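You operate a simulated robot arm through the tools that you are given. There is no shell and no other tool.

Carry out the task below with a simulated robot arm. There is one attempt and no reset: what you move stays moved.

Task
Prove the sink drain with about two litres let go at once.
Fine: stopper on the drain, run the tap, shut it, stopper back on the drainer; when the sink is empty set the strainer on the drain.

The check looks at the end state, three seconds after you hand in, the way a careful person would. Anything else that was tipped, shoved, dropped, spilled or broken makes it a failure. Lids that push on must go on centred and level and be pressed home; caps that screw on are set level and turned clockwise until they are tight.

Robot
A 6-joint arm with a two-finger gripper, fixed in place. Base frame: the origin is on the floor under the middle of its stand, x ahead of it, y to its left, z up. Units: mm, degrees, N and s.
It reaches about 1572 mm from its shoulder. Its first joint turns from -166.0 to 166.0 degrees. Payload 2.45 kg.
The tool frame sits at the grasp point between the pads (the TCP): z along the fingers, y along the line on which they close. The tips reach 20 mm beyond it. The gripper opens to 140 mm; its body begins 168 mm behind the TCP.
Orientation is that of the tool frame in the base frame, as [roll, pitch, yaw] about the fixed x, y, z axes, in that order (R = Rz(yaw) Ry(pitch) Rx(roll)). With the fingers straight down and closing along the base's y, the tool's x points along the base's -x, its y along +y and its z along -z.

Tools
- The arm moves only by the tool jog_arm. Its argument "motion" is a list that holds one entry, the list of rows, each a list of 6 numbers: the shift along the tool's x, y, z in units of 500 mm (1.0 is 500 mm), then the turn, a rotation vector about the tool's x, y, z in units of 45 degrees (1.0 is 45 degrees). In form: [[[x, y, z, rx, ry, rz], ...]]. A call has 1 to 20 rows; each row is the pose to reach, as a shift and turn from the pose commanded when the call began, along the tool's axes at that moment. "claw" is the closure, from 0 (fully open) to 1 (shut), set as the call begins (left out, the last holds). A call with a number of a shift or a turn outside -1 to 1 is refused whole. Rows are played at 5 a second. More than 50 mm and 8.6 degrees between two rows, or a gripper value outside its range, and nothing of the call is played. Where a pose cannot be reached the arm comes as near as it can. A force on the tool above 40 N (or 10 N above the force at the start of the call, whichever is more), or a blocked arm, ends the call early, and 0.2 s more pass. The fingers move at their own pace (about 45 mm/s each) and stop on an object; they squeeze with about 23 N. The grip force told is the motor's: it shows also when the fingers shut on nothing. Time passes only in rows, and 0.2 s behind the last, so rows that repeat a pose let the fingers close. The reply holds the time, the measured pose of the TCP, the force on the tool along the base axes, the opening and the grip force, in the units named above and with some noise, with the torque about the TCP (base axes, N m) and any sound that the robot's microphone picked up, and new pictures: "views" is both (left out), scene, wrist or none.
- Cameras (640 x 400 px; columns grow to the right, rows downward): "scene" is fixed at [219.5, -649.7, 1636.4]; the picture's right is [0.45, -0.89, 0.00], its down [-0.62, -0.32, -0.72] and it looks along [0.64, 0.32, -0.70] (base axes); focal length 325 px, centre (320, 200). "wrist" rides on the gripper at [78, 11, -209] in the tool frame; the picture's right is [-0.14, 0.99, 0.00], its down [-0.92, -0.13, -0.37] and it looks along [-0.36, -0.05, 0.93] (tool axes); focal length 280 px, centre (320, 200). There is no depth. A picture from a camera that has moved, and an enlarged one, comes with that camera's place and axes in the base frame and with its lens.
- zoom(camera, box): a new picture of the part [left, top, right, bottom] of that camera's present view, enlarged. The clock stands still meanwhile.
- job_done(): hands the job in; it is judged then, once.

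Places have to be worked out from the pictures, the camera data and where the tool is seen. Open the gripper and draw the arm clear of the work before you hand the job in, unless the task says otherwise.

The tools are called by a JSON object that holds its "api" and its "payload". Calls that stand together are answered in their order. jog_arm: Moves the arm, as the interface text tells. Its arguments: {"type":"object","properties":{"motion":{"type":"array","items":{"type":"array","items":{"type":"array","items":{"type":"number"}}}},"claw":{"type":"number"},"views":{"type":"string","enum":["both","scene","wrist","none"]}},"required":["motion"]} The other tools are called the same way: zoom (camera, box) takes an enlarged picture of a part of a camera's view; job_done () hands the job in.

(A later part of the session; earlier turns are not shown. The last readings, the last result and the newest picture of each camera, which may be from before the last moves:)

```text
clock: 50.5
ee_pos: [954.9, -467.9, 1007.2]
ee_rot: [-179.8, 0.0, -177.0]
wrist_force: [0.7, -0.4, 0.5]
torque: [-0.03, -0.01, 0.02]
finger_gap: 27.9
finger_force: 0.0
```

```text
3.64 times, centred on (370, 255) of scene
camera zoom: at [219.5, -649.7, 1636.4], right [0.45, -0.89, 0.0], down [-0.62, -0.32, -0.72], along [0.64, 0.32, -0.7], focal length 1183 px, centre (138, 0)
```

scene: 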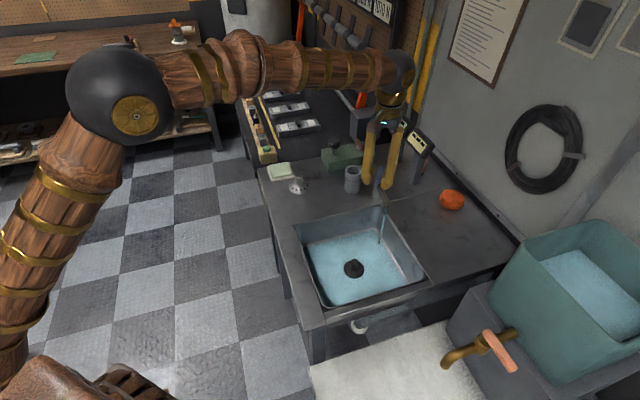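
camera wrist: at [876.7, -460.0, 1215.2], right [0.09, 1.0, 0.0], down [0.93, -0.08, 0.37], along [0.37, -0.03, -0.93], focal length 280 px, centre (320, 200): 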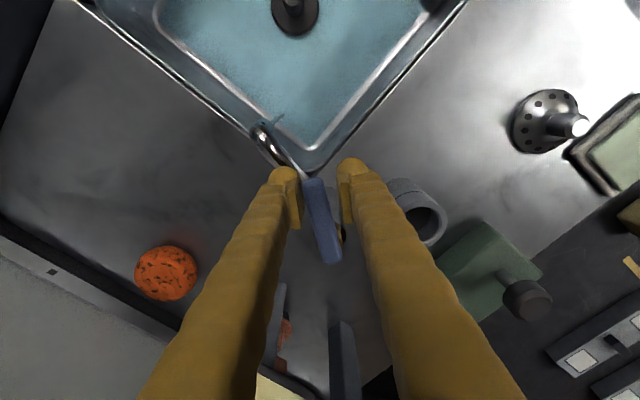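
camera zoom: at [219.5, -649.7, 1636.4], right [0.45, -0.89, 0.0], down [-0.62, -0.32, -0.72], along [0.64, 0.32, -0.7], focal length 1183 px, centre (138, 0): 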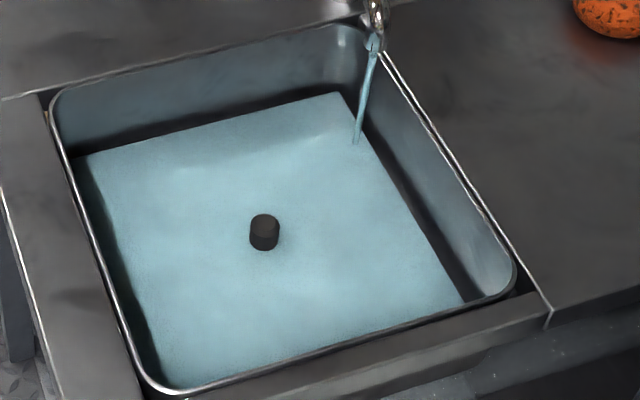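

Depth ≈ 24.7 mm. I hold 0.4 s more and then swing the lever back anticlockwise to shut the tap.

{"api": "jog_arm", "payload": {"motion": [[[0, 0, 0, 0, 0, 0], [0, 0, 0, 0, 0, 0], [-0.0008, -0.0117, 0, 0, 0, -0.1667], [-0.0031, -0.0233, 0, 0, 0, -0.3333], [-0.0069, -0.0344, 0, 0, 0, -0.5], [-0.0121, -0.045, 0, 0, 0, -0.6667], [-0.0186, -0.0548, 0, 0, 0, -0.8333], [-0.0264, -0.0636, 0, 0, 0, -1.0]]], "claw": 0.8, "views": "none"}}

{"api": "jog_arm", "payload": {"motion": [[[-0.0003, -0.0078, 0, 0, 0, -0.111], [-0.0014, -0.0156, 0, 0, 0, -0.222]]], "claw": 0.8, "views": "both"}}

{"api": "zoom", "payload": {"camera": "scene", "box": [330, 230, 380, 290]}}

{"api": "zoom", "payload": {"camera": "scene", "box": [330, 140, 450, 300]}}

{"api": "zoom", "payload": {"camera": "wrist", "box": [240, 60, 460, 260]}}

```text
clock: 52.3
ee_pos: [971.2, -499.4, 1005.5]
ee_rot: [-180.0, 0.0, -131.8]
wrist_force: [-0.5, -0.6, 0.1]
torque: [-0.01, 0.0, -0.01]
finger_gap: 28.1
finger_force: 0.1
```

```text
clock: 52.9
ee_pos: [977.5, -503.5, 1005.8]
ee_rot: [-180.0, 0.0, -122.0]
wrist_force: [-5.6, 9.8, -1.8]
torque: [0.1, 0.04, -0.22]
finger_gap: 34.9
finger_force: 5.3
camera wrist: at [925.9, -563.3, 1215.1], right [-0.77, 0.64, 0.0], down [0.59, 0.71, 0.37], along [0.24, 0.28, -0.93], focal length 280 px, centre (320, 200)
```

scene: 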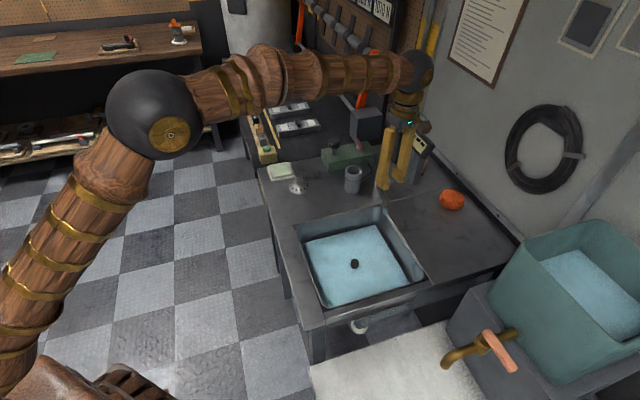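
wrist: 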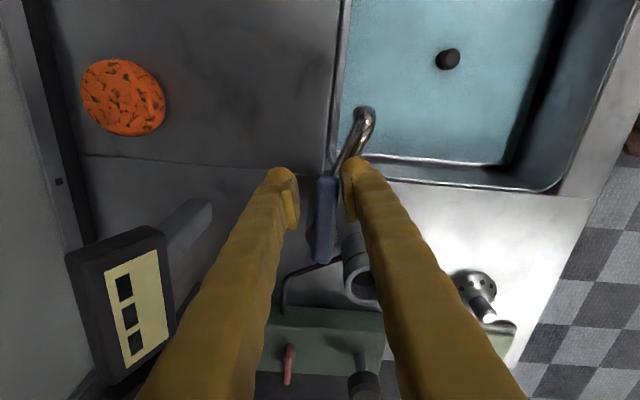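

```text
6.67 times, centred on (355, 260) of scene
camera zoom: at [219.5, -649.7, 1636.4], right [0.45, -0.89, 0.0], down [-0.62, -0.32, -0.72], along [0.64, 0.32, -0.7], focal length 2169 px, centre (87, -200)
```

zoom: 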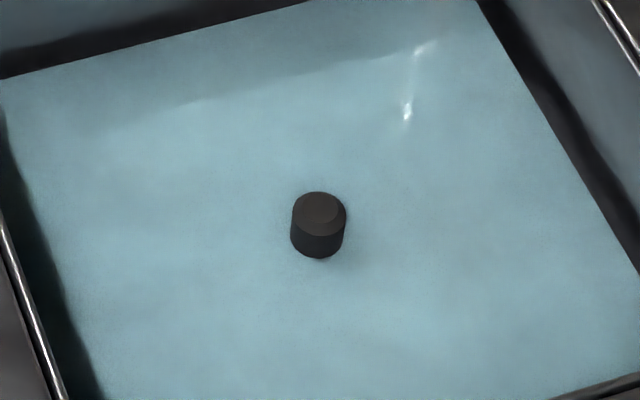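

```text
2.50 times, centred on (390, 220) of scene
camera zoom: at [219.5, -649.7, 1636.4], right [0.45, -0.89, 0.0], down [-0.62, -0.32, -0.72], along [0.64, 0.32, -0.7], focal length 813 px, centre (145, 150)
```

zoom: 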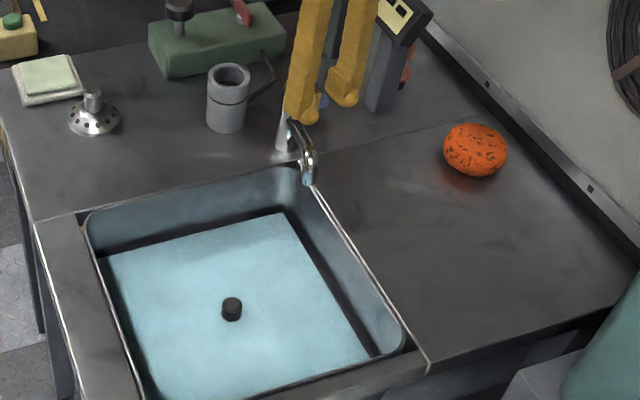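

```text
2.00 times, centred on (350, 160) of wrist
camera zoom: at [925.9, -563.3, 1215.1], right [-0.77, 0.64, 0.0], down [0.59, 0.71, 0.37], along [0.24, 0.28, -0.93], focal length 561 px, centre (260, 280)
```

zoom: 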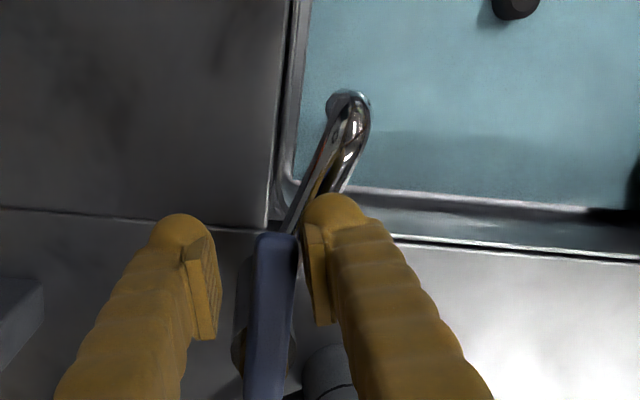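

The stream has stopped, the tap pushes back at its closed stop, and the water stands about 26.5 mm up. I back off the lever slightly and rise clear of it.

{"api": "jog_arm", "payload": {"motion": [[[-0.0005, 0.0094, 0, 0, 0, 0.133], [-0.0005, 0.0094, 0, 0, 0, 0.133], [-0.0005, 0.0094, -0.06, 0, 0, 0.133], [-0.0005, 0.0094, -0.14, 0, 0, 0.133], [-0.0005, 0.0094, -0.23, 0, 0, 0.133], [-0.0005, 0.0094, -0.23, 0, 0, 0.133]]], "claw": 0.75, "views": "both"}}

{"api": "zoom", "payload": {"camera": "scene", "box": [330, 140, 450, 300]}}

{"api": "zoom", "payload": {"camera": "wrist", "box": [240, 60, 460, 260]}}

```text
clock: 54.3
ee_pos: [971.6, -499.9, 1124.2]
ee_rot: [-180.0, 0.0, -127.9]
wrist_force: [-1.3, 0.4, 0.9]
torque: [0.01, -0.01, -0.01]
finger_gap: 35.1
finger_force: 0.1
camera wrist: at [914.8, -553.6, 1333.2], right [-0.7, 0.72, 0.0], down [0.67, 0.65, 0.37], along [0.27, 0.26, -0.93], focal length 280 px, centre (320, 200)
```

scene: 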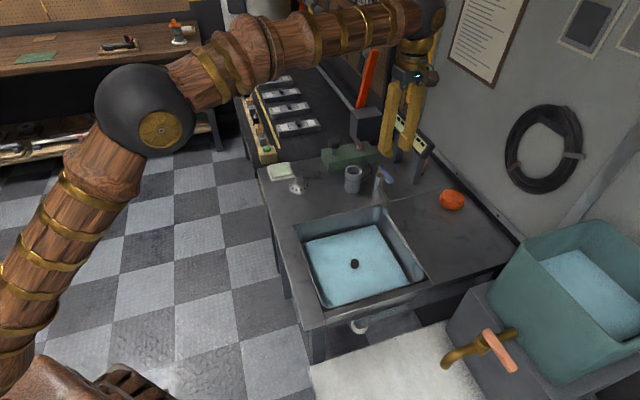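
wrist: 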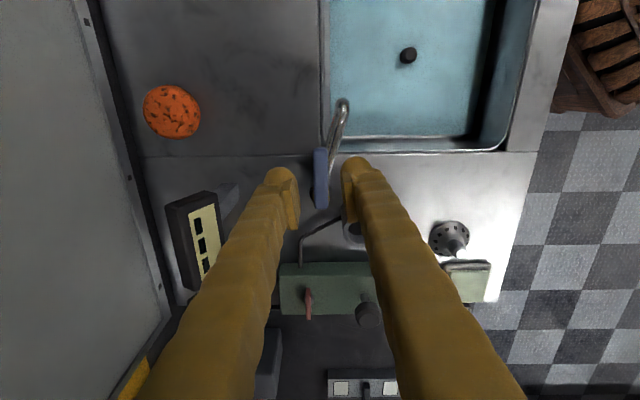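

```text
2.50 times, centred on (390, 220) of scene
camera zoom: at [219.5, -649.7, 1636.4], right [0.45, -0.89, 0.0], down [-0.62, -0.32, -0.72], along [0.64, 0.32, -0.7], focal length 813 px, centre (145, 150)
```

zoom: 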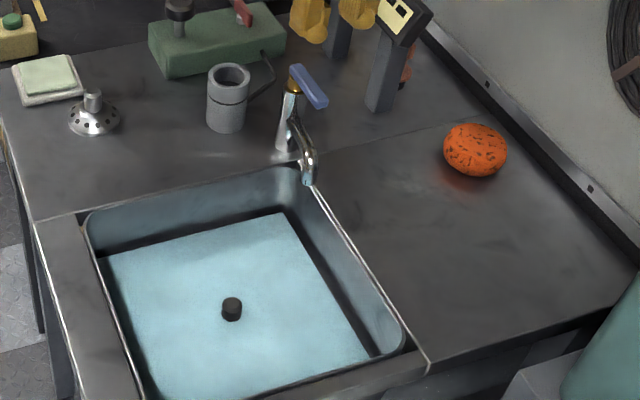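

```text
2.00 times, centred on (350, 160) of wrist
camera zoom: at [914.8, -553.6, 1333.2], right [-0.7, 0.72, 0.0], down [0.67, 0.65, 0.37], along [0.27, 0.26, -0.93], focal length 561 px, centre (260, 280)
```

zoom: 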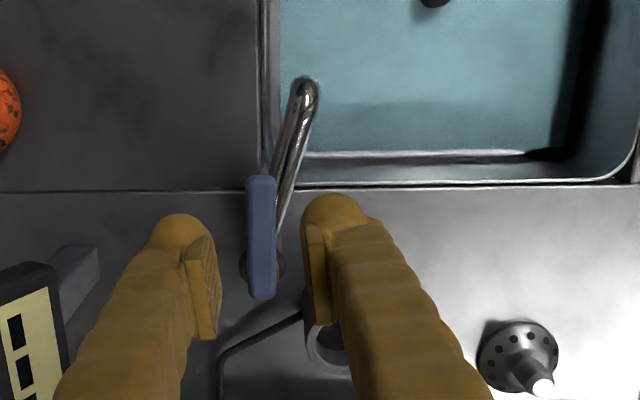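

The lever looks to be back where it began; I check the spout tip for any remaining drip.

{"api": "zoom", "payload": {"camera": "scene", "box": [365, 165, 405, 225]}}

{"api": "zoom", "payload": {"camera": "wrist", "box": [320, 0, 540, 160]}}

```text
6.67 times, centred on (385, 195) of scene
camera zoom: at [219.5, -649.7, 1636.4], right [0.45, -0.89, 0.0], down [-0.62, -0.32, -0.72], along [0.64, 0.32, -0.7], focal length 2169 px, centre (-113, 233)
```

zoom: 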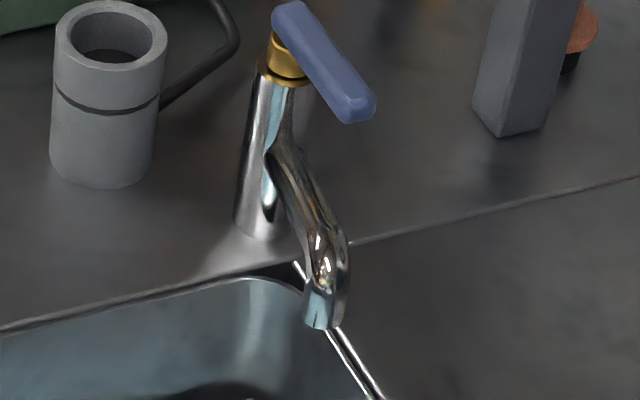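

```text
2.50 times, centred on (430, 80) of wrist
camera zoom: at [914.8, -553.6, 1333.2], right [-0.7, 0.72, 0.0], down [0.67, 0.65, 0.37], along [0.27, 0.26, -0.93], focal length 701 px, centre (45, 500)
```

zoom: 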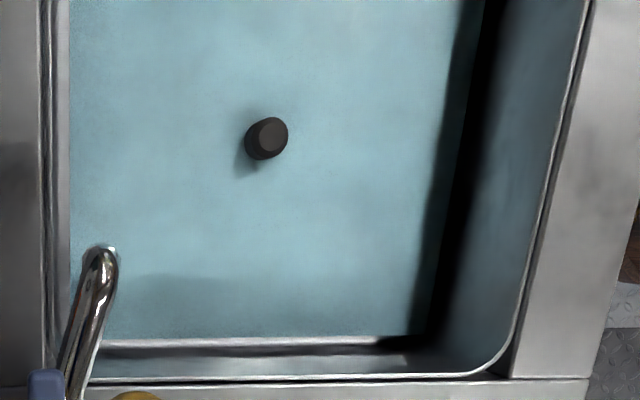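

That blue is only the water mirrored in the chrome; no stream or drip. I go back over the stopper, turning the gripper back, and stop at z≈1010.

{"api": "jog_arm", "payload": {"motion": [[[0.0315, 0.0474, 0, 0, 0, 0.143], [0.063, 0.0948, 0, 0, 0, 0.286], [0.0945, 0.1422, 0, 0, 0, 0.429], [0.126, 0.1895, 0, 0, 0, 0.572], [0.1575, 0.237, 0, 0, 0, 0.715], [0.189, 0.2843, 0, 0, 0, 0.858], [0.2205, 0.3317, 0, 0, 0, 1.0], [0.2205, 0.3317, 0.076, 0, 0, 1.0], [0.2205, 0.3317, 0.152, 0, 0, 1.0], [0.2205, 0.3317, 0.228, 0, 0, 1.0], [0.2205, 0.3317, 0.228, 0, 0, 1.0]]], "claw": 0.6, "views": "both"}}

{"api": "zoom", "payload": {"camera": "wrist", "box": [250, 90, 390, 200]}}

{"api": "zoom", "payload": {"camera": "scene", "box": [330, 230, 380, 290]}}

```text
clock: 56.7
ee_pos: [775.0, -487.9, 1010.1]
ee_rot: [-179.9, 0.1, -173.0]
wrist_force: [-0.8, 0.6, 1.0]
torque: [-0.01, 0.0, 0.0]
finger_gap: 56.1
finger_force: 0.1
camera wrist: at [694.8, -484.9, 1218.6], right [0.01, 1.0, 0.0], down [0.93, -0.01, 0.37], along [0.37, -0.01, -0.93], focal length 280 px, centre (320, 200)
```

scene: 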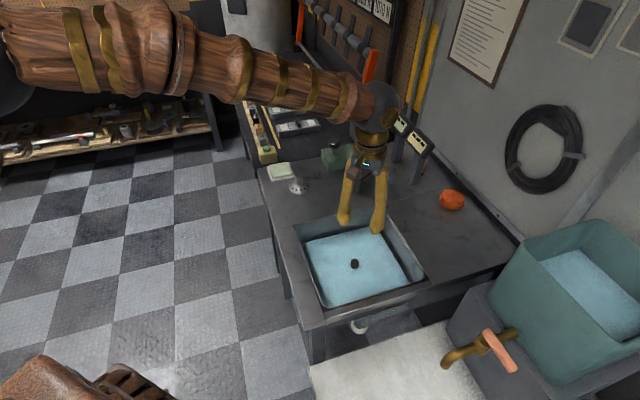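
wrist: 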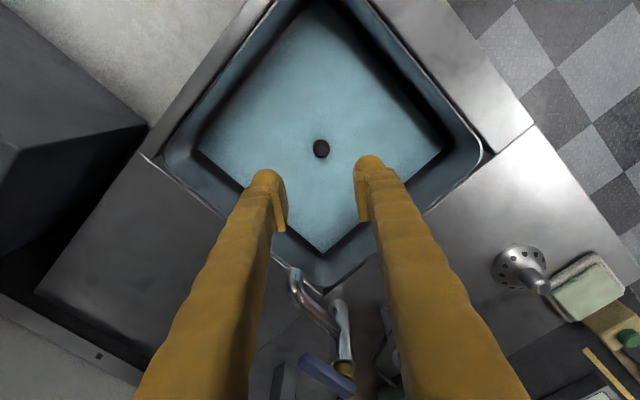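

```text
3.64 times, centred on (320, 145) of wrist
camera zoom: at [694.8, -484.9, 1218.6], right [0.01, 1.0, 0.0], down [0.93, -0.01, 0.37], along [0.37, -0.01, -0.93], focal length 1020 px, centre (320, 400)
```

zoom: 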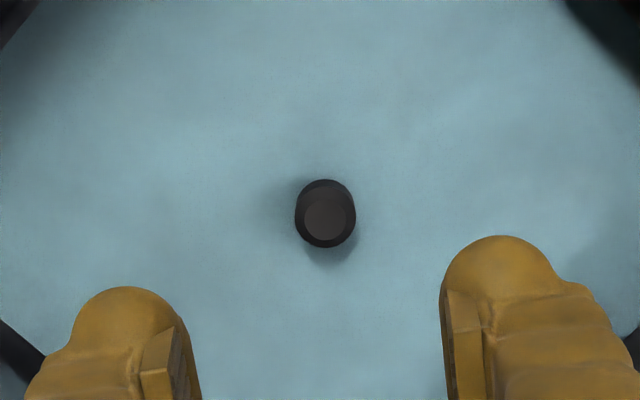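

```text
6.67 times, centred on (355, 260) of scene
camera zoom: at [219.5, -649.7, 1636.4], right [0.45, -0.89, 0.0], down [-0.62, -0.32, -0.72], along [0.64, 0.32, -0.7], focal length 2169 px, centre (87, -200)
```

zoom: 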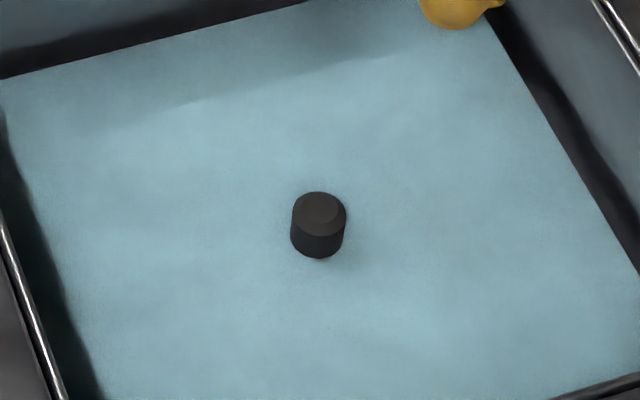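

The level has held steady since the tap was shut, so the stopper seals. Before pulling it I want a better figure for the basin's area, so I look at the water's edge along the walls.

{"api": "zoom", "payload": {"camera": "wrist", "box": [380, 60, 500, 220]}}

{"api": "zoom", "payload": {"camera": "wrist", "box": [140, 0, 500, 300]}}

{"api": "zoom", "payload": {"camera": "scene", "box": [290, 210, 430, 320]}}

```text
2.50 times, centred on (440, 140) of wrist
camera zoom: at [694.8, -484.9, 1218.6], right [0.01, 1.0, 0.0], down [0.93, -0.01, 0.37], along [0.37, -0.01, -0.93], focal length 701 px, centre (20, 350)
```

zoom: 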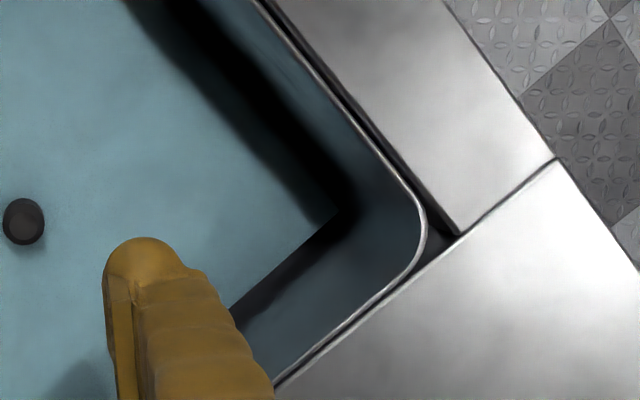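

```text
1.33 times, centred on (320, 150) of wrist
camera zoom: at [694.8, -484.9, 1218.6], right [0.01, 1.0, 0.0], down [0.93, -0.01, 0.37], along [0.37, -0.01, -0.93], focal length 374 px, centre (320, 267)
```

zoom: 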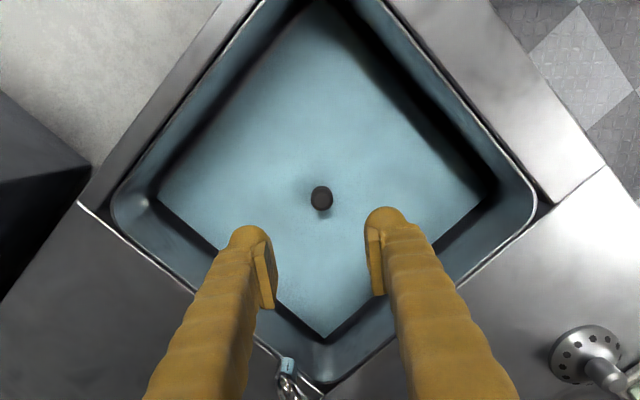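

```text
3.64 times, centred on (360, 265) of scene
camera zoom: at [219.5, -649.7, 1636.4], right [0.45, -0.89, 0.0], down [-0.62, -0.32, -0.72], along [0.64, 0.32, -0.7], focal length 1183 px, centre (174, -36)
```

zoom: 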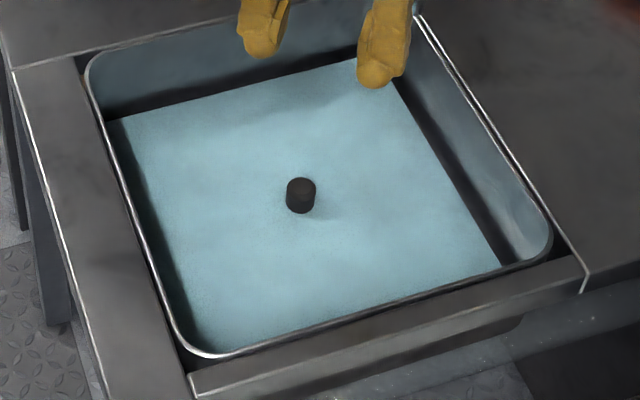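

The water is a sharp square slab about 258 mm wide inside a basin of about 289 mm, so 25.7 mm of depth means something between 1.7 and 2.1 L. A further millimetre would centre that on two litres, so I go back to the tap for a short top-up.

{"api": "jog_arm", "payload": {"motion": [[[0, 0, -0.076, 0, 0, 0], [0, 0, -0.152, 0, 0, 0], [0, 0, -0.228, 0, 0, 0], [-0.064, -0.011, -0.228, 0, 0, -0.14], [-0.128, -0.0225, -0.228, 0, 0, -0.281], [-0.192, -0.034, -0.228, 0, 0, -0.422], [-0.256, -0.045, -0.228, 0, 0, -0.563], [-0.32, -0.056, -0.228, 0, 0, -0.704], [-0.3836, -0.0675, -0.228, 0, 0, -0.844], [-0.3836, -0.0675, -0.228, 0, 0, -0.844]]], "claw": 0.68, "views": "both"}}

{"api": "zoom", "payload": {"camera": "wrist", "box": [240, 100, 400, 260]}}

```text
clock: 58.9
ee_pos: [969.1, -497.5, 1121.3]
ee_rot: [-179.9, 0.0, -134.9]
wrist_force: [0.2, 0.1, 0.0]
torque: [-0.02, -0.03, 0.02]
finger_gap: 44.9
finger_force: 0.0
camera wrist: at [906.0, -544.3, 1329.8], right [-0.6, 0.8, 0.0], down [0.74, 0.56, 0.37], along [0.3, 0.22, -0.93], focal length 280 px, centre (320, 200)
```

scene: 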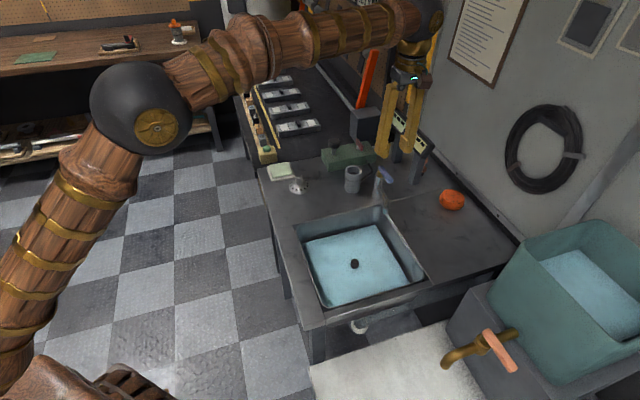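
wrist: 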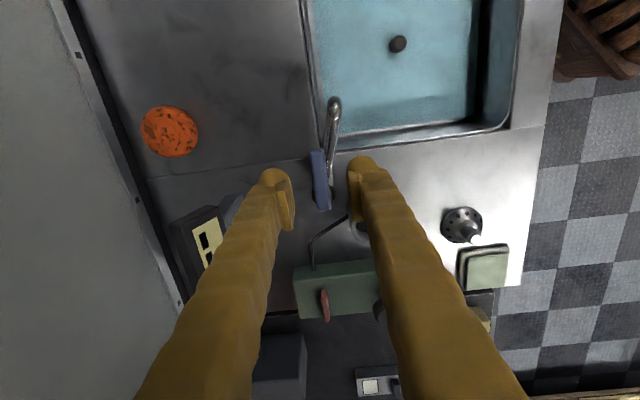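

```text
2.50 times, centred on (320, 180) of wrist
camera zoom: at [906.0, -544.3, 1329.8], right [-0.6, 0.8, 0.0], down [0.74, 0.56, 0.37], along [0.3, 0.22, -0.93], focal length 701 px, centre (320, 250)
```

zoom: 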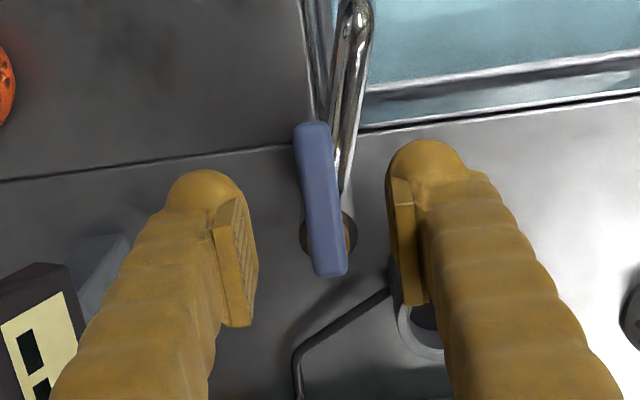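

The lever is again centred between the fingers. I lower around it and narrow the gap.

{"api": "jog_arm", "payload": {"motion": [[[0, 0, 0.07, 0, 0, 0], [0, 0, 0.14, 0, 0, 0], [0, 0, 0.2, 0, 0, 0], [0, 0, 0.23, 0, 0, 0], [0, 0, 0.23, 0, 0, 0]]], "claw": 0.68, "views": "none"}}

{"api": "jog_arm", "payload": {"motion": [[[0, 0, 0, 0, 0, 0], [0, 0, 0, 0, 0, 0]]], "claw": 0.8, "views": "wrist"}}

{"api": "zoom", "payload": {"camera": "wrist", "box": [240, 100, 400, 260]}}

```text
clock: 60.1
ee_pos: [966.6, -500.3, 1004.3]
ee_rot: [-179.9, 0.1, -134.9]
wrist_force: [-0.4, 0.4, 0.3]
torque: [-0.03, -0.01, 0.0]
finger_gap: 45.0
finger_force: 0.1
```

```text
clock: 60.7
ee_pos: [966.5, -500.6, 1005.0]
ee_rot: [-179.8, 0.0, -135.1]
wrist_force: [-0.3, 0.4, -0.6]
torque: [0.02, -0.01, 0.02]
finger_gap: 28.0
finger_force: 0.0
camera wrist: at [903.6, -546.5, 1214.1], right [-0.6, 0.8, 0.0], down [0.74, 0.56, 0.37], along [0.3, 0.22, -0.93], focal length 280 px, centre (320, 200)
```

wrist: 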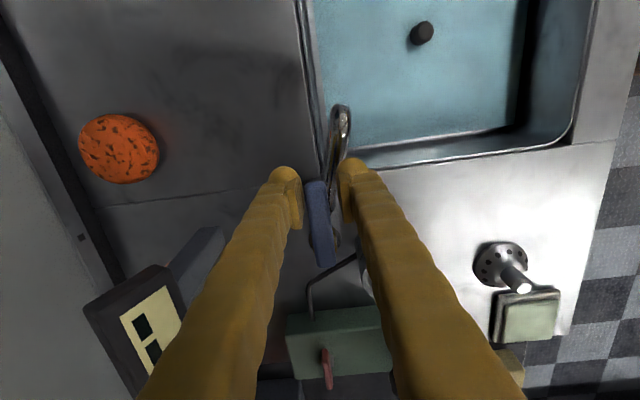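

```text
2.50 times, centred on (320, 180) of wrist
camera zoom: at [903.6, -546.5, 1214.1], right [-0.6, 0.8, 0.0], down [0.74, 0.56, 0.37], along [0.3, 0.22, -0.93], focal length 701 px, centre (320, 250)
```

zoom: 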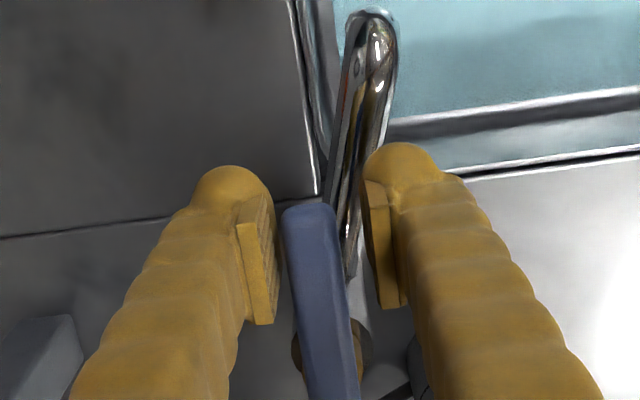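

I open the lever about 20° for a moment and swing it straight back to its closed stop in one move, which should add about 1 mm.

{"api": "jog_arm", "payload": {"motion": [[[-0.0007, 0.0117, 0, 0, 0, 0.1556], [-0.0029, 0.0232, 0, 0, 0, 0.3111], [-0.0064, 0.0344, 0, 0, 0, 0.4667], [-0.0112, 0.0451, 0, 0, 0, 0.6222], [-0.0112, 0.0451, 0, 0, 0, 0.6222], [-0.0112, 0.0451, 0, 0, 0, 0.6222], [-0.0064, 0.0344, 0, 0, 0, 0.4667], [-0.0029, 0.0232, 0, 0, 0, 0.3111], [-0.0007, 0.0117, 0, 0, 0, 0.1556], [0, 0, 0, 0, 0, 0], [-0.0007, -0.0117, 0, 0, 0, -0.1556], [-0.0021, -0.02, 0, 0, 0, -0.2667], [-0.0021, -0.02, 0, 0, 0, -0.2667]]], "claw": 0.8, "views": "both"}}

{"api": "zoom", "payload": {"camera": "scene", "box": [330, 230, 380, 290]}}

{"api": "zoom", "payload": {"camera": "scene", "box": [365, 165, 405, 225]}}

```text
clock: 63.5
ee_pos: [976.7, -503.1, 1006.6]
ee_rot: [-179.8, 0.1, -122.9]
wrist_force: [-5.2, 12.3, -0.7]
torque: [0.12, 0.05, -0.27]
finger_gap: 35.2
finger_force: 4.8
camera wrist: at [925.9, -561.7, 1215.0], right [-0.76, 0.65, 0.0], down [0.61, 0.7, 0.37], along [0.24, 0.28, -0.93], focal length 280 px, centre (320, 200)
```

scene: 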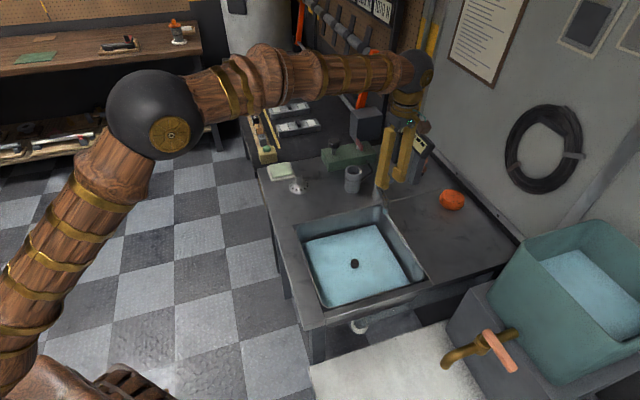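
wrist: 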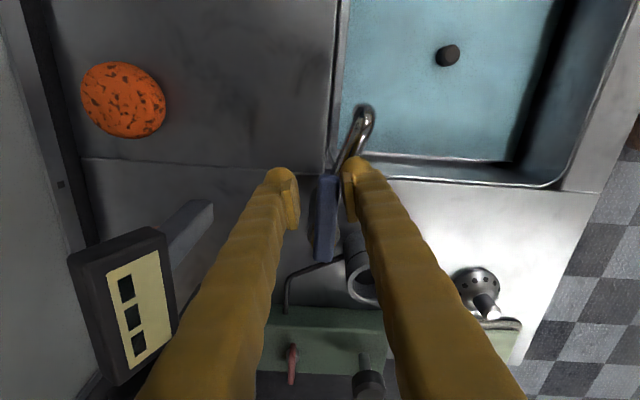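

```text
6.67 times, centred on (355, 260) of scene
camera zoom: at [219.5, -649.7, 1636.4], right [0.45, -0.89, 0.0], down [-0.62, -0.32, -0.72], along [0.64, 0.32, -0.7], focal length 2169 px, centre (87, -200)
```

zoom: 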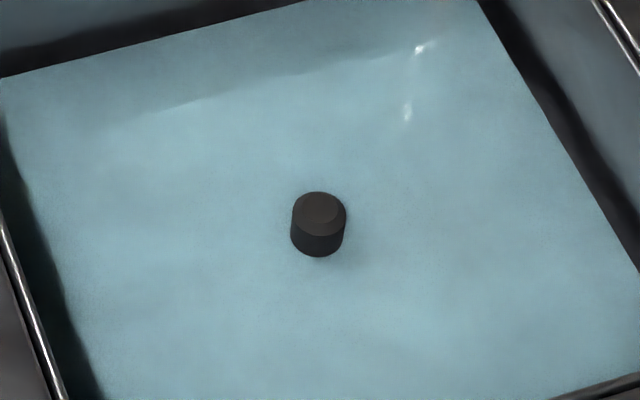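

```text
6.67 times, centred on (385, 195) of scene
camera zoom: at [219.5, -649.7, 1636.4], right [0.45, -0.89, 0.0], down [-0.62, -0.32, -0.72], along [0.64, 0.32, -0.7], focal length 2169 px, centre (-113, 233)
```

zoom: 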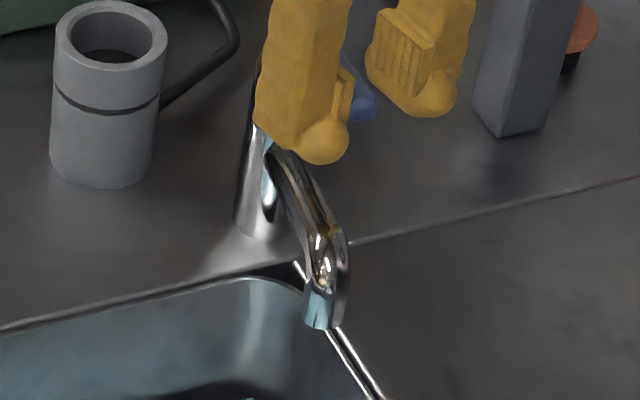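

The top-up added just under a millimetre (≈26.5 mm now), the stream's gone and the lever presses at its closed stop. I back off and rise clear.

{"api": "jog_arm", "payload": {"motion": [[[-0.0005, 0.0094, 0, 0, 0, 0.133], [-0.0005, 0.0094, 0, 0, 0, 0.133], [-0.0005, 0.0094, -0.06, 0, 0, 0.133], [-0.0005, 0.0094, -0.14, 0, 0, 0.133], [-0.0005, 0.0094, -0.23, 0, 0, 0.133], [-0.0005, 0.0094, -0.23, 0, 0, 0.133]]], "claw": 0.75, "views": "both"}}

{"api": "zoom", "payload": {"camera": "scene", "box": [365, 165, 405, 225]}}

{"api": "zoom", "payload": {"camera": "scene", "box": [330, 230, 380, 290]}}

```text
clock: 64.9
ee_pos: [969.3, -500.1, 1121.4]
ee_rot: [-179.8, 0.0, -129.0]
wrist_force: [0.7, -0.3, -0.4]
torque: [-0.07, -0.01, 0.01]
finger_gap: 35.0
finger_force: 0.1
camera wrist: at [911.4, -553.2, 1330.9], right [-0.68, 0.73, 0.0], down [0.68, 0.64, 0.37], along [0.27, 0.25, -0.93], focal length 280 px, centre (320, 200)
```

scene: 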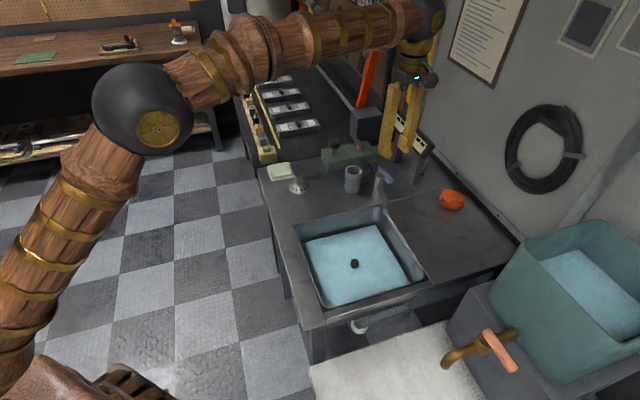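
wrist: 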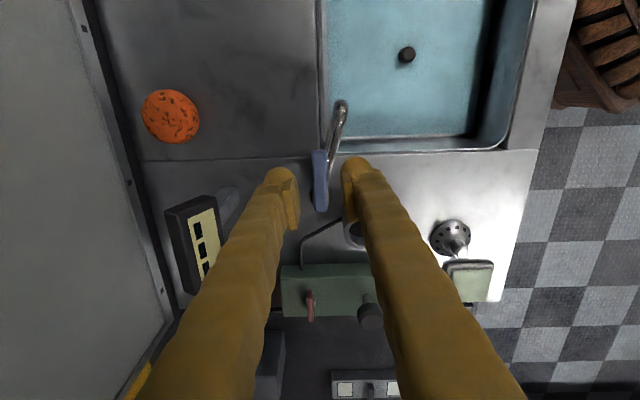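

```text
6.67 times, centred on (385, 195) of scene
camera zoom: at [219.5, -649.7, 1636.4], right [0.45, -0.89, 0.0], down [-0.62, -0.32, -0.72], along [0.64, 0.32, -0.7], focal length 2169 px, centre (-113, 233)
```

zoom: 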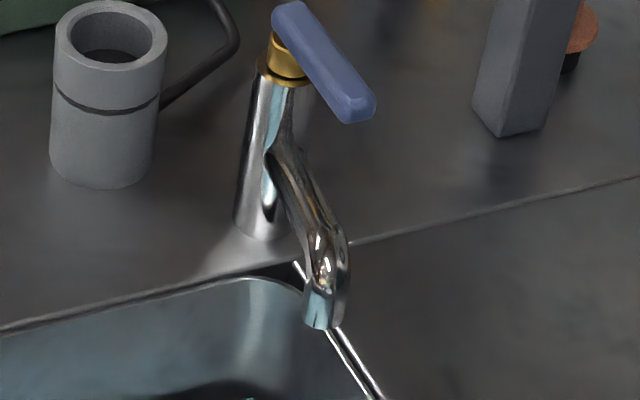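

```text
6.67 times, centred on (355, 260) of scene
camera zoom: at [219.5, -649.7, 1636.4], right [0.45, -0.89, 0.0], down [-0.62, -0.32, -0.72], along [0.64, 0.32, -0.7], focal length 2169 px, centre (87, -200)
```

zoom: 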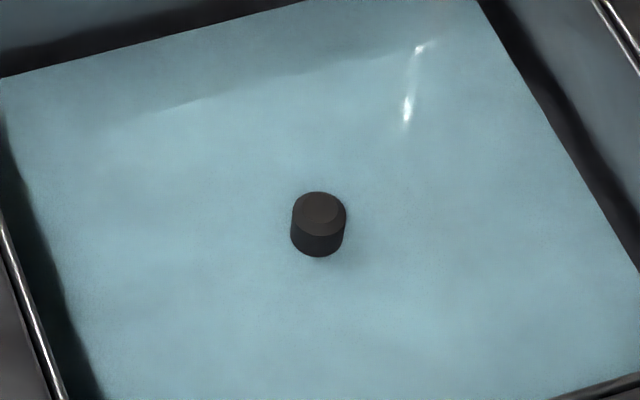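

All is as it was with the tap shut. I carry the open gripper back over the stopper.

{"api": "jog_arm", "payload": {"motion": [[[0.032, 0.0465, 0, 0, 0, 0.143], [0.064, 0.093, 0, 0, 0, 0.286], [0.096, 0.1395, 0, 0, 0, 0.429], [0.128, 0.186, 0, 0, 0, 0.572], [0.16, 0.2325, 0, 0, 0, 0.715], [0.192, 0.279, 0, 0, 0, 0.858], [0.2237, 0.3258, 0, 0, 0, 1.0], [0.2237, 0.3258, 0.08, 0, 0, 1.0], [0.2237, 0.3258, 0.16, 0, 0, 1.0], [0.2237, 0.3258, 0.24, 0, 0, 1.0], [0.2237, 0.3258, 0.32, 0, 0, 1.0], [0.2237, 0.3258, 0.36, 0, 0, 1.0], [0.2237, 0.3258, 0.36, 0, 0, 1.0]]], "claw": 0.6, "views": "wrist"}}

{"api": "zoom", "payload": {"camera": "wrist", "box": [250, 110, 390, 220]}}

```text
clock: 67.7
ee_pos: [776.2, -481.6, 942.3]
ee_rot: [-179.9, 0.1, -173.9]
wrist_force: [-0.3, 0.6, 0.3]
torque: [-0.01, -0.01, -0.01]
finger_gap: 55.9
finger_force: 0.0
camera wrist: at [697.6, -478.8, 1151.3], right [0.03, 1.0, 0.0], down [0.93, -0.03, 0.37], along [0.37, -0.01, -0.93], focal length 280 px, centre (320, 200)
```

wrist: 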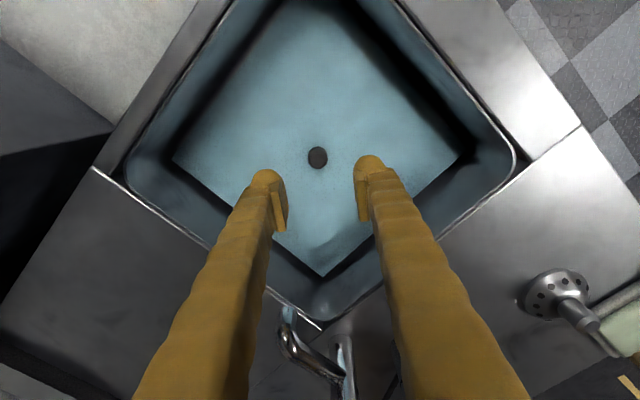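

```text
3.64 times, centred on (320, 165) of wrist
camera zoom: at [697.6, -478.8, 1151.3], right [0.03, 1.0, 0.0], down [0.93, -0.03, 0.37], along [0.37, -0.01, -0.93], focal length 1020 px, centre (320, 327)
```

zoom: 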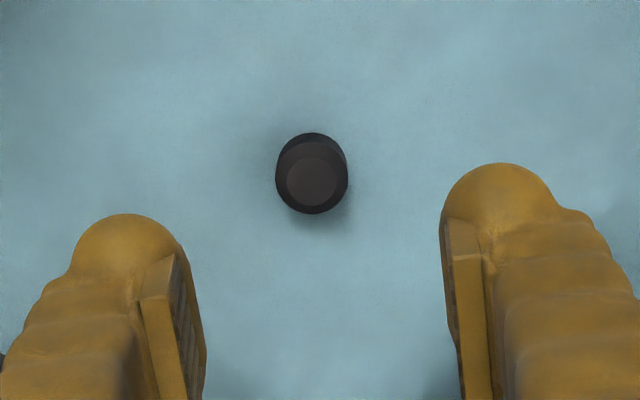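

The knob is 2–3 mm off centre, so I correct by that and come down around it to z≈815.

{"api": "jog_arm", "payload": {"motion": [[[0.0055, -0.0044, 0.02, 0, 0, 0], [0.0055, -0.0044, 0.09, 0, 0, 0], [0.0055, -0.0044, 0.16, 0, 0, 0], [0.0055, -0.0044, 0.22, 0, 0, 0], [0.0055, -0.0044, 0.252, 0, 0, 0], [0.0055, -0.0044, 0.252, 0, 0, 0]]], "claw": 0.6, "views": "wrist"}}

{"api": "zoom", "payload": {"camera": "wrist", "box": [250, 130, 390, 240]}}

```text
clock: 69.1
ee_pos: [773.1, -487.8, 812.7]
ee_rot: [-179.9, 0.1, -173.9]
wrist_force: [-0.7, -0.3, -0.4]
torque: [0.02, 0.0, 0.02]
finger_gap: 56.1
finger_force: 0.0
camera wrist: at [694.3, -484.0, 1021.9], right [0.03, 1.0, 0.0], down [0.93, -0.03, 0.37], along [0.37, -0.01, -0.93], focal length 280 px, centre (320, 200)
```

wrist: 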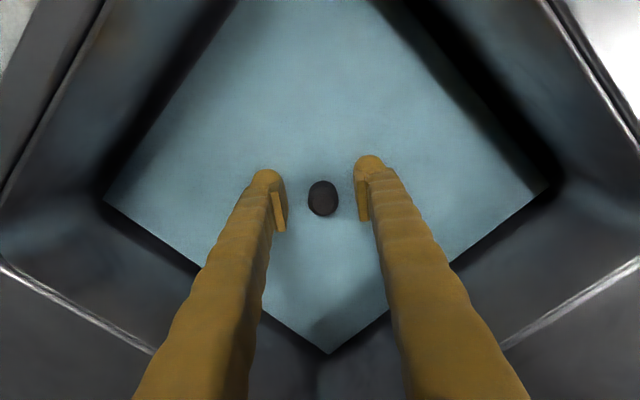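

```text
3.64 times, centred on (320, 185) of wrist
camera zoom: at [694.3, -484.0, 1021.9], right [0.03, 1.0, 0.0], down [0.93, -0.03, 0.37], along [0.37, -0.01, -0.93], focal length 1020 px, centre (320, 254)
```

zoom: 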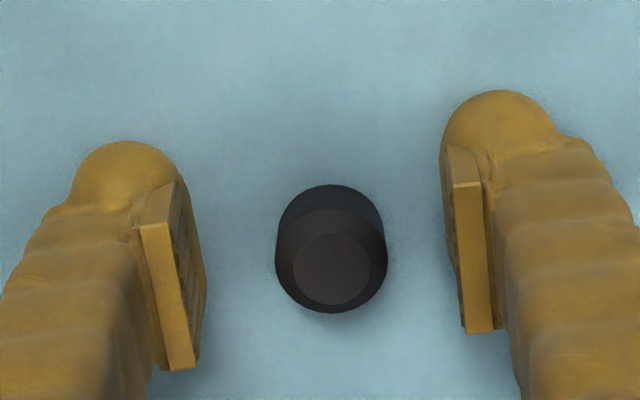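

The knob's about 2 mm to the +y side of centre; I shift by that and close on it.

{"api": "jog_arm", "payload": {"motion": [[[0, 0.004, 0, 0, 0, 0], [0, 0.004, 0, 0, 0, 0]]], "claw": 0.6, "views": "none"}}

{"api": "jog_arm", "payload": {"motion": [[[0, 0, 0, 0, 0, 0], [0, 0, 0, 0, 0, 0], [0, 0, 0, 0, 0, 0], [0, 0, 0, 0, 0, 0], [0, 0, 0, 0, 0, 0]]], "claw": 1.0, "views": "wrist"}}

```text
clock: 69.7
ee_pos: [773.0, -485.4, 812.9]
ee_rot: [-179.9, 0.1, -174.0]
wrist_force: [0.1, 0.4, -0.7]
torque: [0.0, 0.03, 0.02]
finger_gap: 55.9
finger_force: 0.0
```

```text
clock: 70.9
ee_pos: [772.6, -485.5, 814.7]
ee_rot: [-179.8, 0.1, -174.0]
wrist_force: [0.8, -0.5, 0.6]
torque: [0.03, 0.03, 0.01]
finger_gap: 22.6
finger_force: 22.6
camera wrist: at [694.1, -481.7, 1022.7], right [0.03, 1.0, 0.0], down [0.93, -0.03, 0.37], along [0.37, -0.01, -0.93], focal length 280 px, centre (320, 200)
```

wrist: 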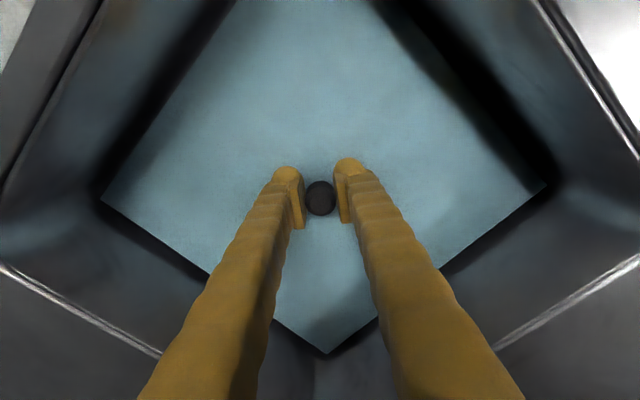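

The knob is held (22.6 mm, 23 N). I pull the stopper straight up to let the water go.

{"api": "jog_arm", "payload": {"motion": [[[0, 0, -0.04, 0, 0, 0], [0, 0, -0.12, 0, 0, 0], [0, 0, -0.2, 0, 0, 0], [0, 0, -0.28, 0, 0, 0], [0, 0, -0.36, 0, 0, 0], [0, 0, -0.4, 0, 0, 0], [0, 0, -0.4, 0, 0, 0]]], "claw": 1.0, "views": "both"}}

{"api": "zoom", "payload": {"camera": "scene", "box": [290, 180, 450, 310]}}

```text
clock: 72.5
ee_pos: [773.3, -483.9, 1014.8]
ee_rot: [-179.9, 0.1, -174.0]
wrist_force: [0.9, -0.6, 0.1]
torque: [0.01, -0.01, -0.02]
finger_gap: 23.1
finger_force: 23.0
camera wrist: at [694.3, -480.1, 1223.2], right [0.03, 1.0, 0.0], down [0.93, -0.03, 0.37], along [0.37, -0.01, -0.93], focal length 280 px, centre (320, 200)
```

scene: 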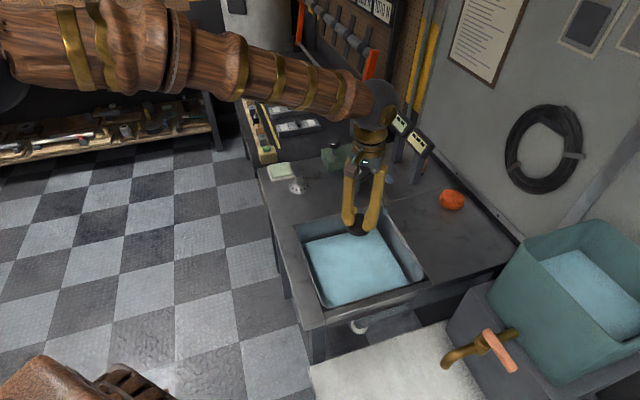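
wrist: 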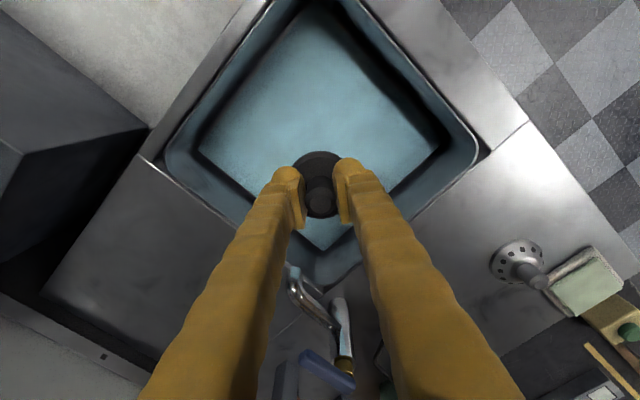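

```text
3.08 times, centred on (370, 245) of scene
camera zoom: at [219.5, -649.7, 1636.4], right [0.45, -0.89, 0.0], down [-0.62, -0.32, -0.72], along [0.64, 0.32, -0.7], focal length 1001 px, centre (166, 62)
```

zoom: 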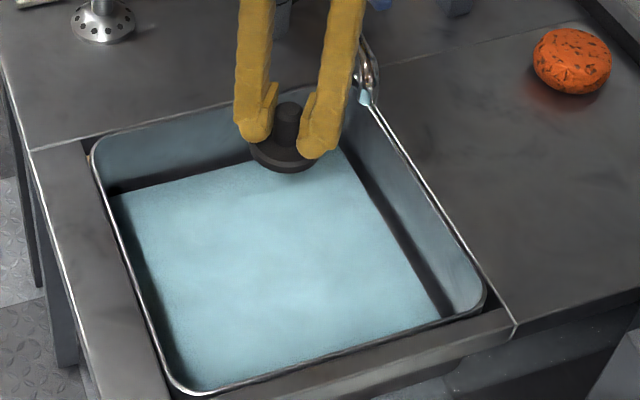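

The water is draining. I carry the stopper back to its old spot on the drainer at about (829.6, -263).

{"api": "jog_arm", "payload": {"motion": [[[-0.026, 0.071, 0, 0, 0, 0.022], [-0.053, 0.142, 0, 0, 0, 0.044], [-0.079, 0.214, 0, 0, 0, 0.066], [-0.105, 0.285, 0, 0, 0, 0.088], [-0.132, 0.357, 0, 0, 0, 0.11], [-0.1582, 0.4278, 0, 0, 0, 0.133], [-0.1582, 0.4278, 0, 0, 0, 0.133]]], "claw": 1.0, "views": "both"}}

{"api": "zoom", "payload": {"camera": "scene", "box": [290, 180, 450, 310]}}

```text
clock: 74.1
ee_pos: [832.7, -264.3, 1014.0]
ee_rot: [-180.0, 0.0, 179.9]
wrist_force: [-0.5, -1.1, -1.7]
torque: [0.01, -0.03, -0.04]
finger_gap: 22.9
finger_force: 22.8
camera wrist: at [754.0, -252.4, 1222.6], right [0.14, 0.99, 0.0], down [0.92, -0.13, 0.37], along [0.37, -0.05, -0.93], focal length 280 px, centre (320, 200)
```

scene: 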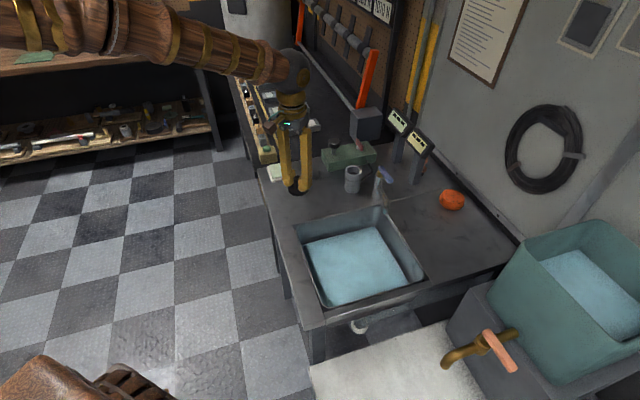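
wrist: 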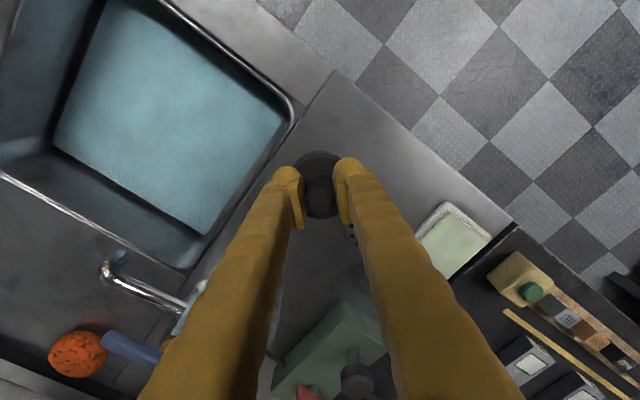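

```text
3.08 times, centred on (370, 245) of scene
camera zoom: at [219.5, -649.7, 1636.4], right [0.45, -0.89, 0.0], down [-0.62, -0.32, -0.72], along [0.64, 0.32, -0.7], focal length 1001 px, centre (166, 62)
```

zoom: 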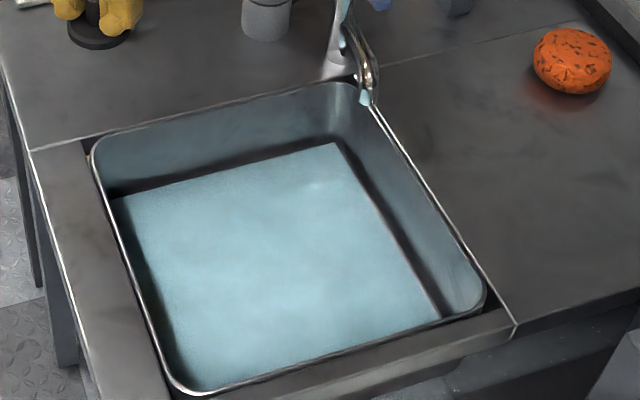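

The sink is draining. I lower the stopper toward the drainer; contact should come near z≈917.

{"api": "jog_arm", "payload": {"motion": [[[0.004, 0.002, 0.06, 0, 0, 0], [0.004, 0.002, 0.12, 0, 0, 0], [0.004, 0.002, 0.16, 0, 0, 0], [0.004, 0.002, 0.18, 0, 0, 0], [0.004, 0.002, 0.18, 0, 0, 0]]], "claw": 1.0, "views": "none"}}

{"api": "jog_arm", "payload": {"motion": [[[0, 0, 0.004, 0, 0, 0], [0, 0, 0.008, 0, 0, 0], [0, 0, 0.008, 0, 0, 0]]], "claw": 1.0, "views": "none"}}

{"api": "zoom", "payload": {"camera": "scene", "box": [260, 150, 340, 230]}}

```text
clock: 75.3
ee_pos: [826.3, -261.4, 923.7]
ee_rot: [-179.9, 0.2, -179.9]
wrist_force: [-0.6, -0.4, -0.3]
torque: [-0.01, 0.02, 0.02]
finger_gap: 23.2
finger_force: 23.4
```

```text
clock: 76.1
ee_pos: [827.5, -262.0, 921.5]
ee_rot: [-179.9, 0.1, -180.0]
wrist_force: [0.9, 0.8, -0.9]
torque: [0.0, 0.02, 0.0]
finger_gap: 23.1
finger_force: 22.9
```

```text
5.00 times, centred on (300, 190) of scene
camera zoom: at [219.5, -649.7, 1636.4], right [0.45, -0.89, 0.0], down [-0.62, -0.32, -0.72], along [0.64, 0.32, -0.7], focal length 1626 px, centre (420, 250)
```

zoom: 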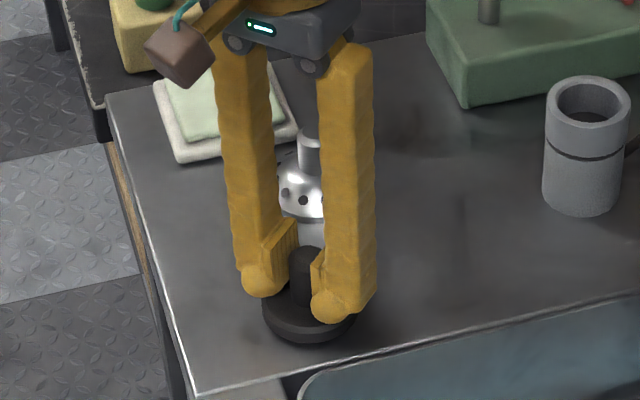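

Near the counter but no contact yet; I go on down in small steps until the force rises.

{"api": "jog_arm", "payload": {"motion": [[[0, 0, 0.003, 0, 0, 0], [0, 0, 0.006, 0, 0, 0], [0, 0, 0.006, 0, 0, 0]]], "claw": 1.0, "views": "none"}}

{"api": "jog_arm", "payload": {"motion": [[[0, 0, 0.002, 0, 0, 0], [0, 0, 0.004, 0, 0, 0], [0, 0, 0.004, 0, 0, 0]]], "claw": 1.0, "views": "none"}}

{"api": "zoom", "payload": {"camera": "scene", "box": [260, 150, 340, 230]}}

```text
clock: 76.9
ee_pos: [825.2, -262.1, 918.9]
ee_rot: [-179.9, 0.1, -179.9]
wrist_force: [-0.9, 0.5, 1.7]
torque: [0.02, 0.01, 0.0]
finger_gap: 22.4
finger_force: 23.2
```

```text
clock: 77.8
ee_pos: [827.6, -262.8, 917.9]
ee_rot: [-179.8, 0.2, -179.9]
wrist_force: [-3.7, 4.1, 10.8]
torque: [0.08, -0.05, 0.08]
finger_gap: 22.6
finger_force: 23.2
stopped in row 3: the force on the tool passed its limit at 41 N (the readings are from after the stop); the commanded pose is now the measured one
```

```text
5.00 times, centred on (300, 190) of scene
camera zoom: at [219.5, -649.7, 1636.4], right [0.45, -0.89, 0.0], down [-0.62, -0.32, -0.72], along [0.64, 0.32, -0.7], focal length 1626 px, centre (420, 250)
```

zoom: 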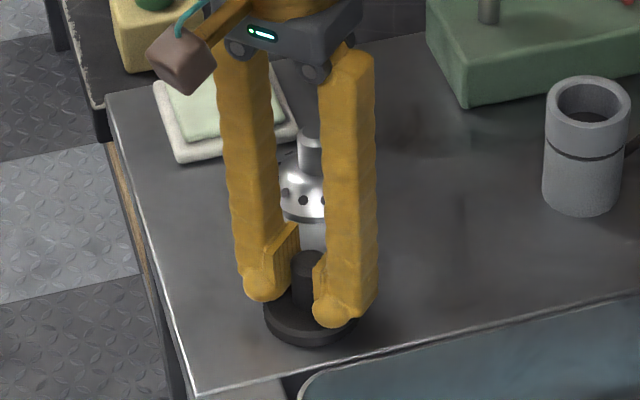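

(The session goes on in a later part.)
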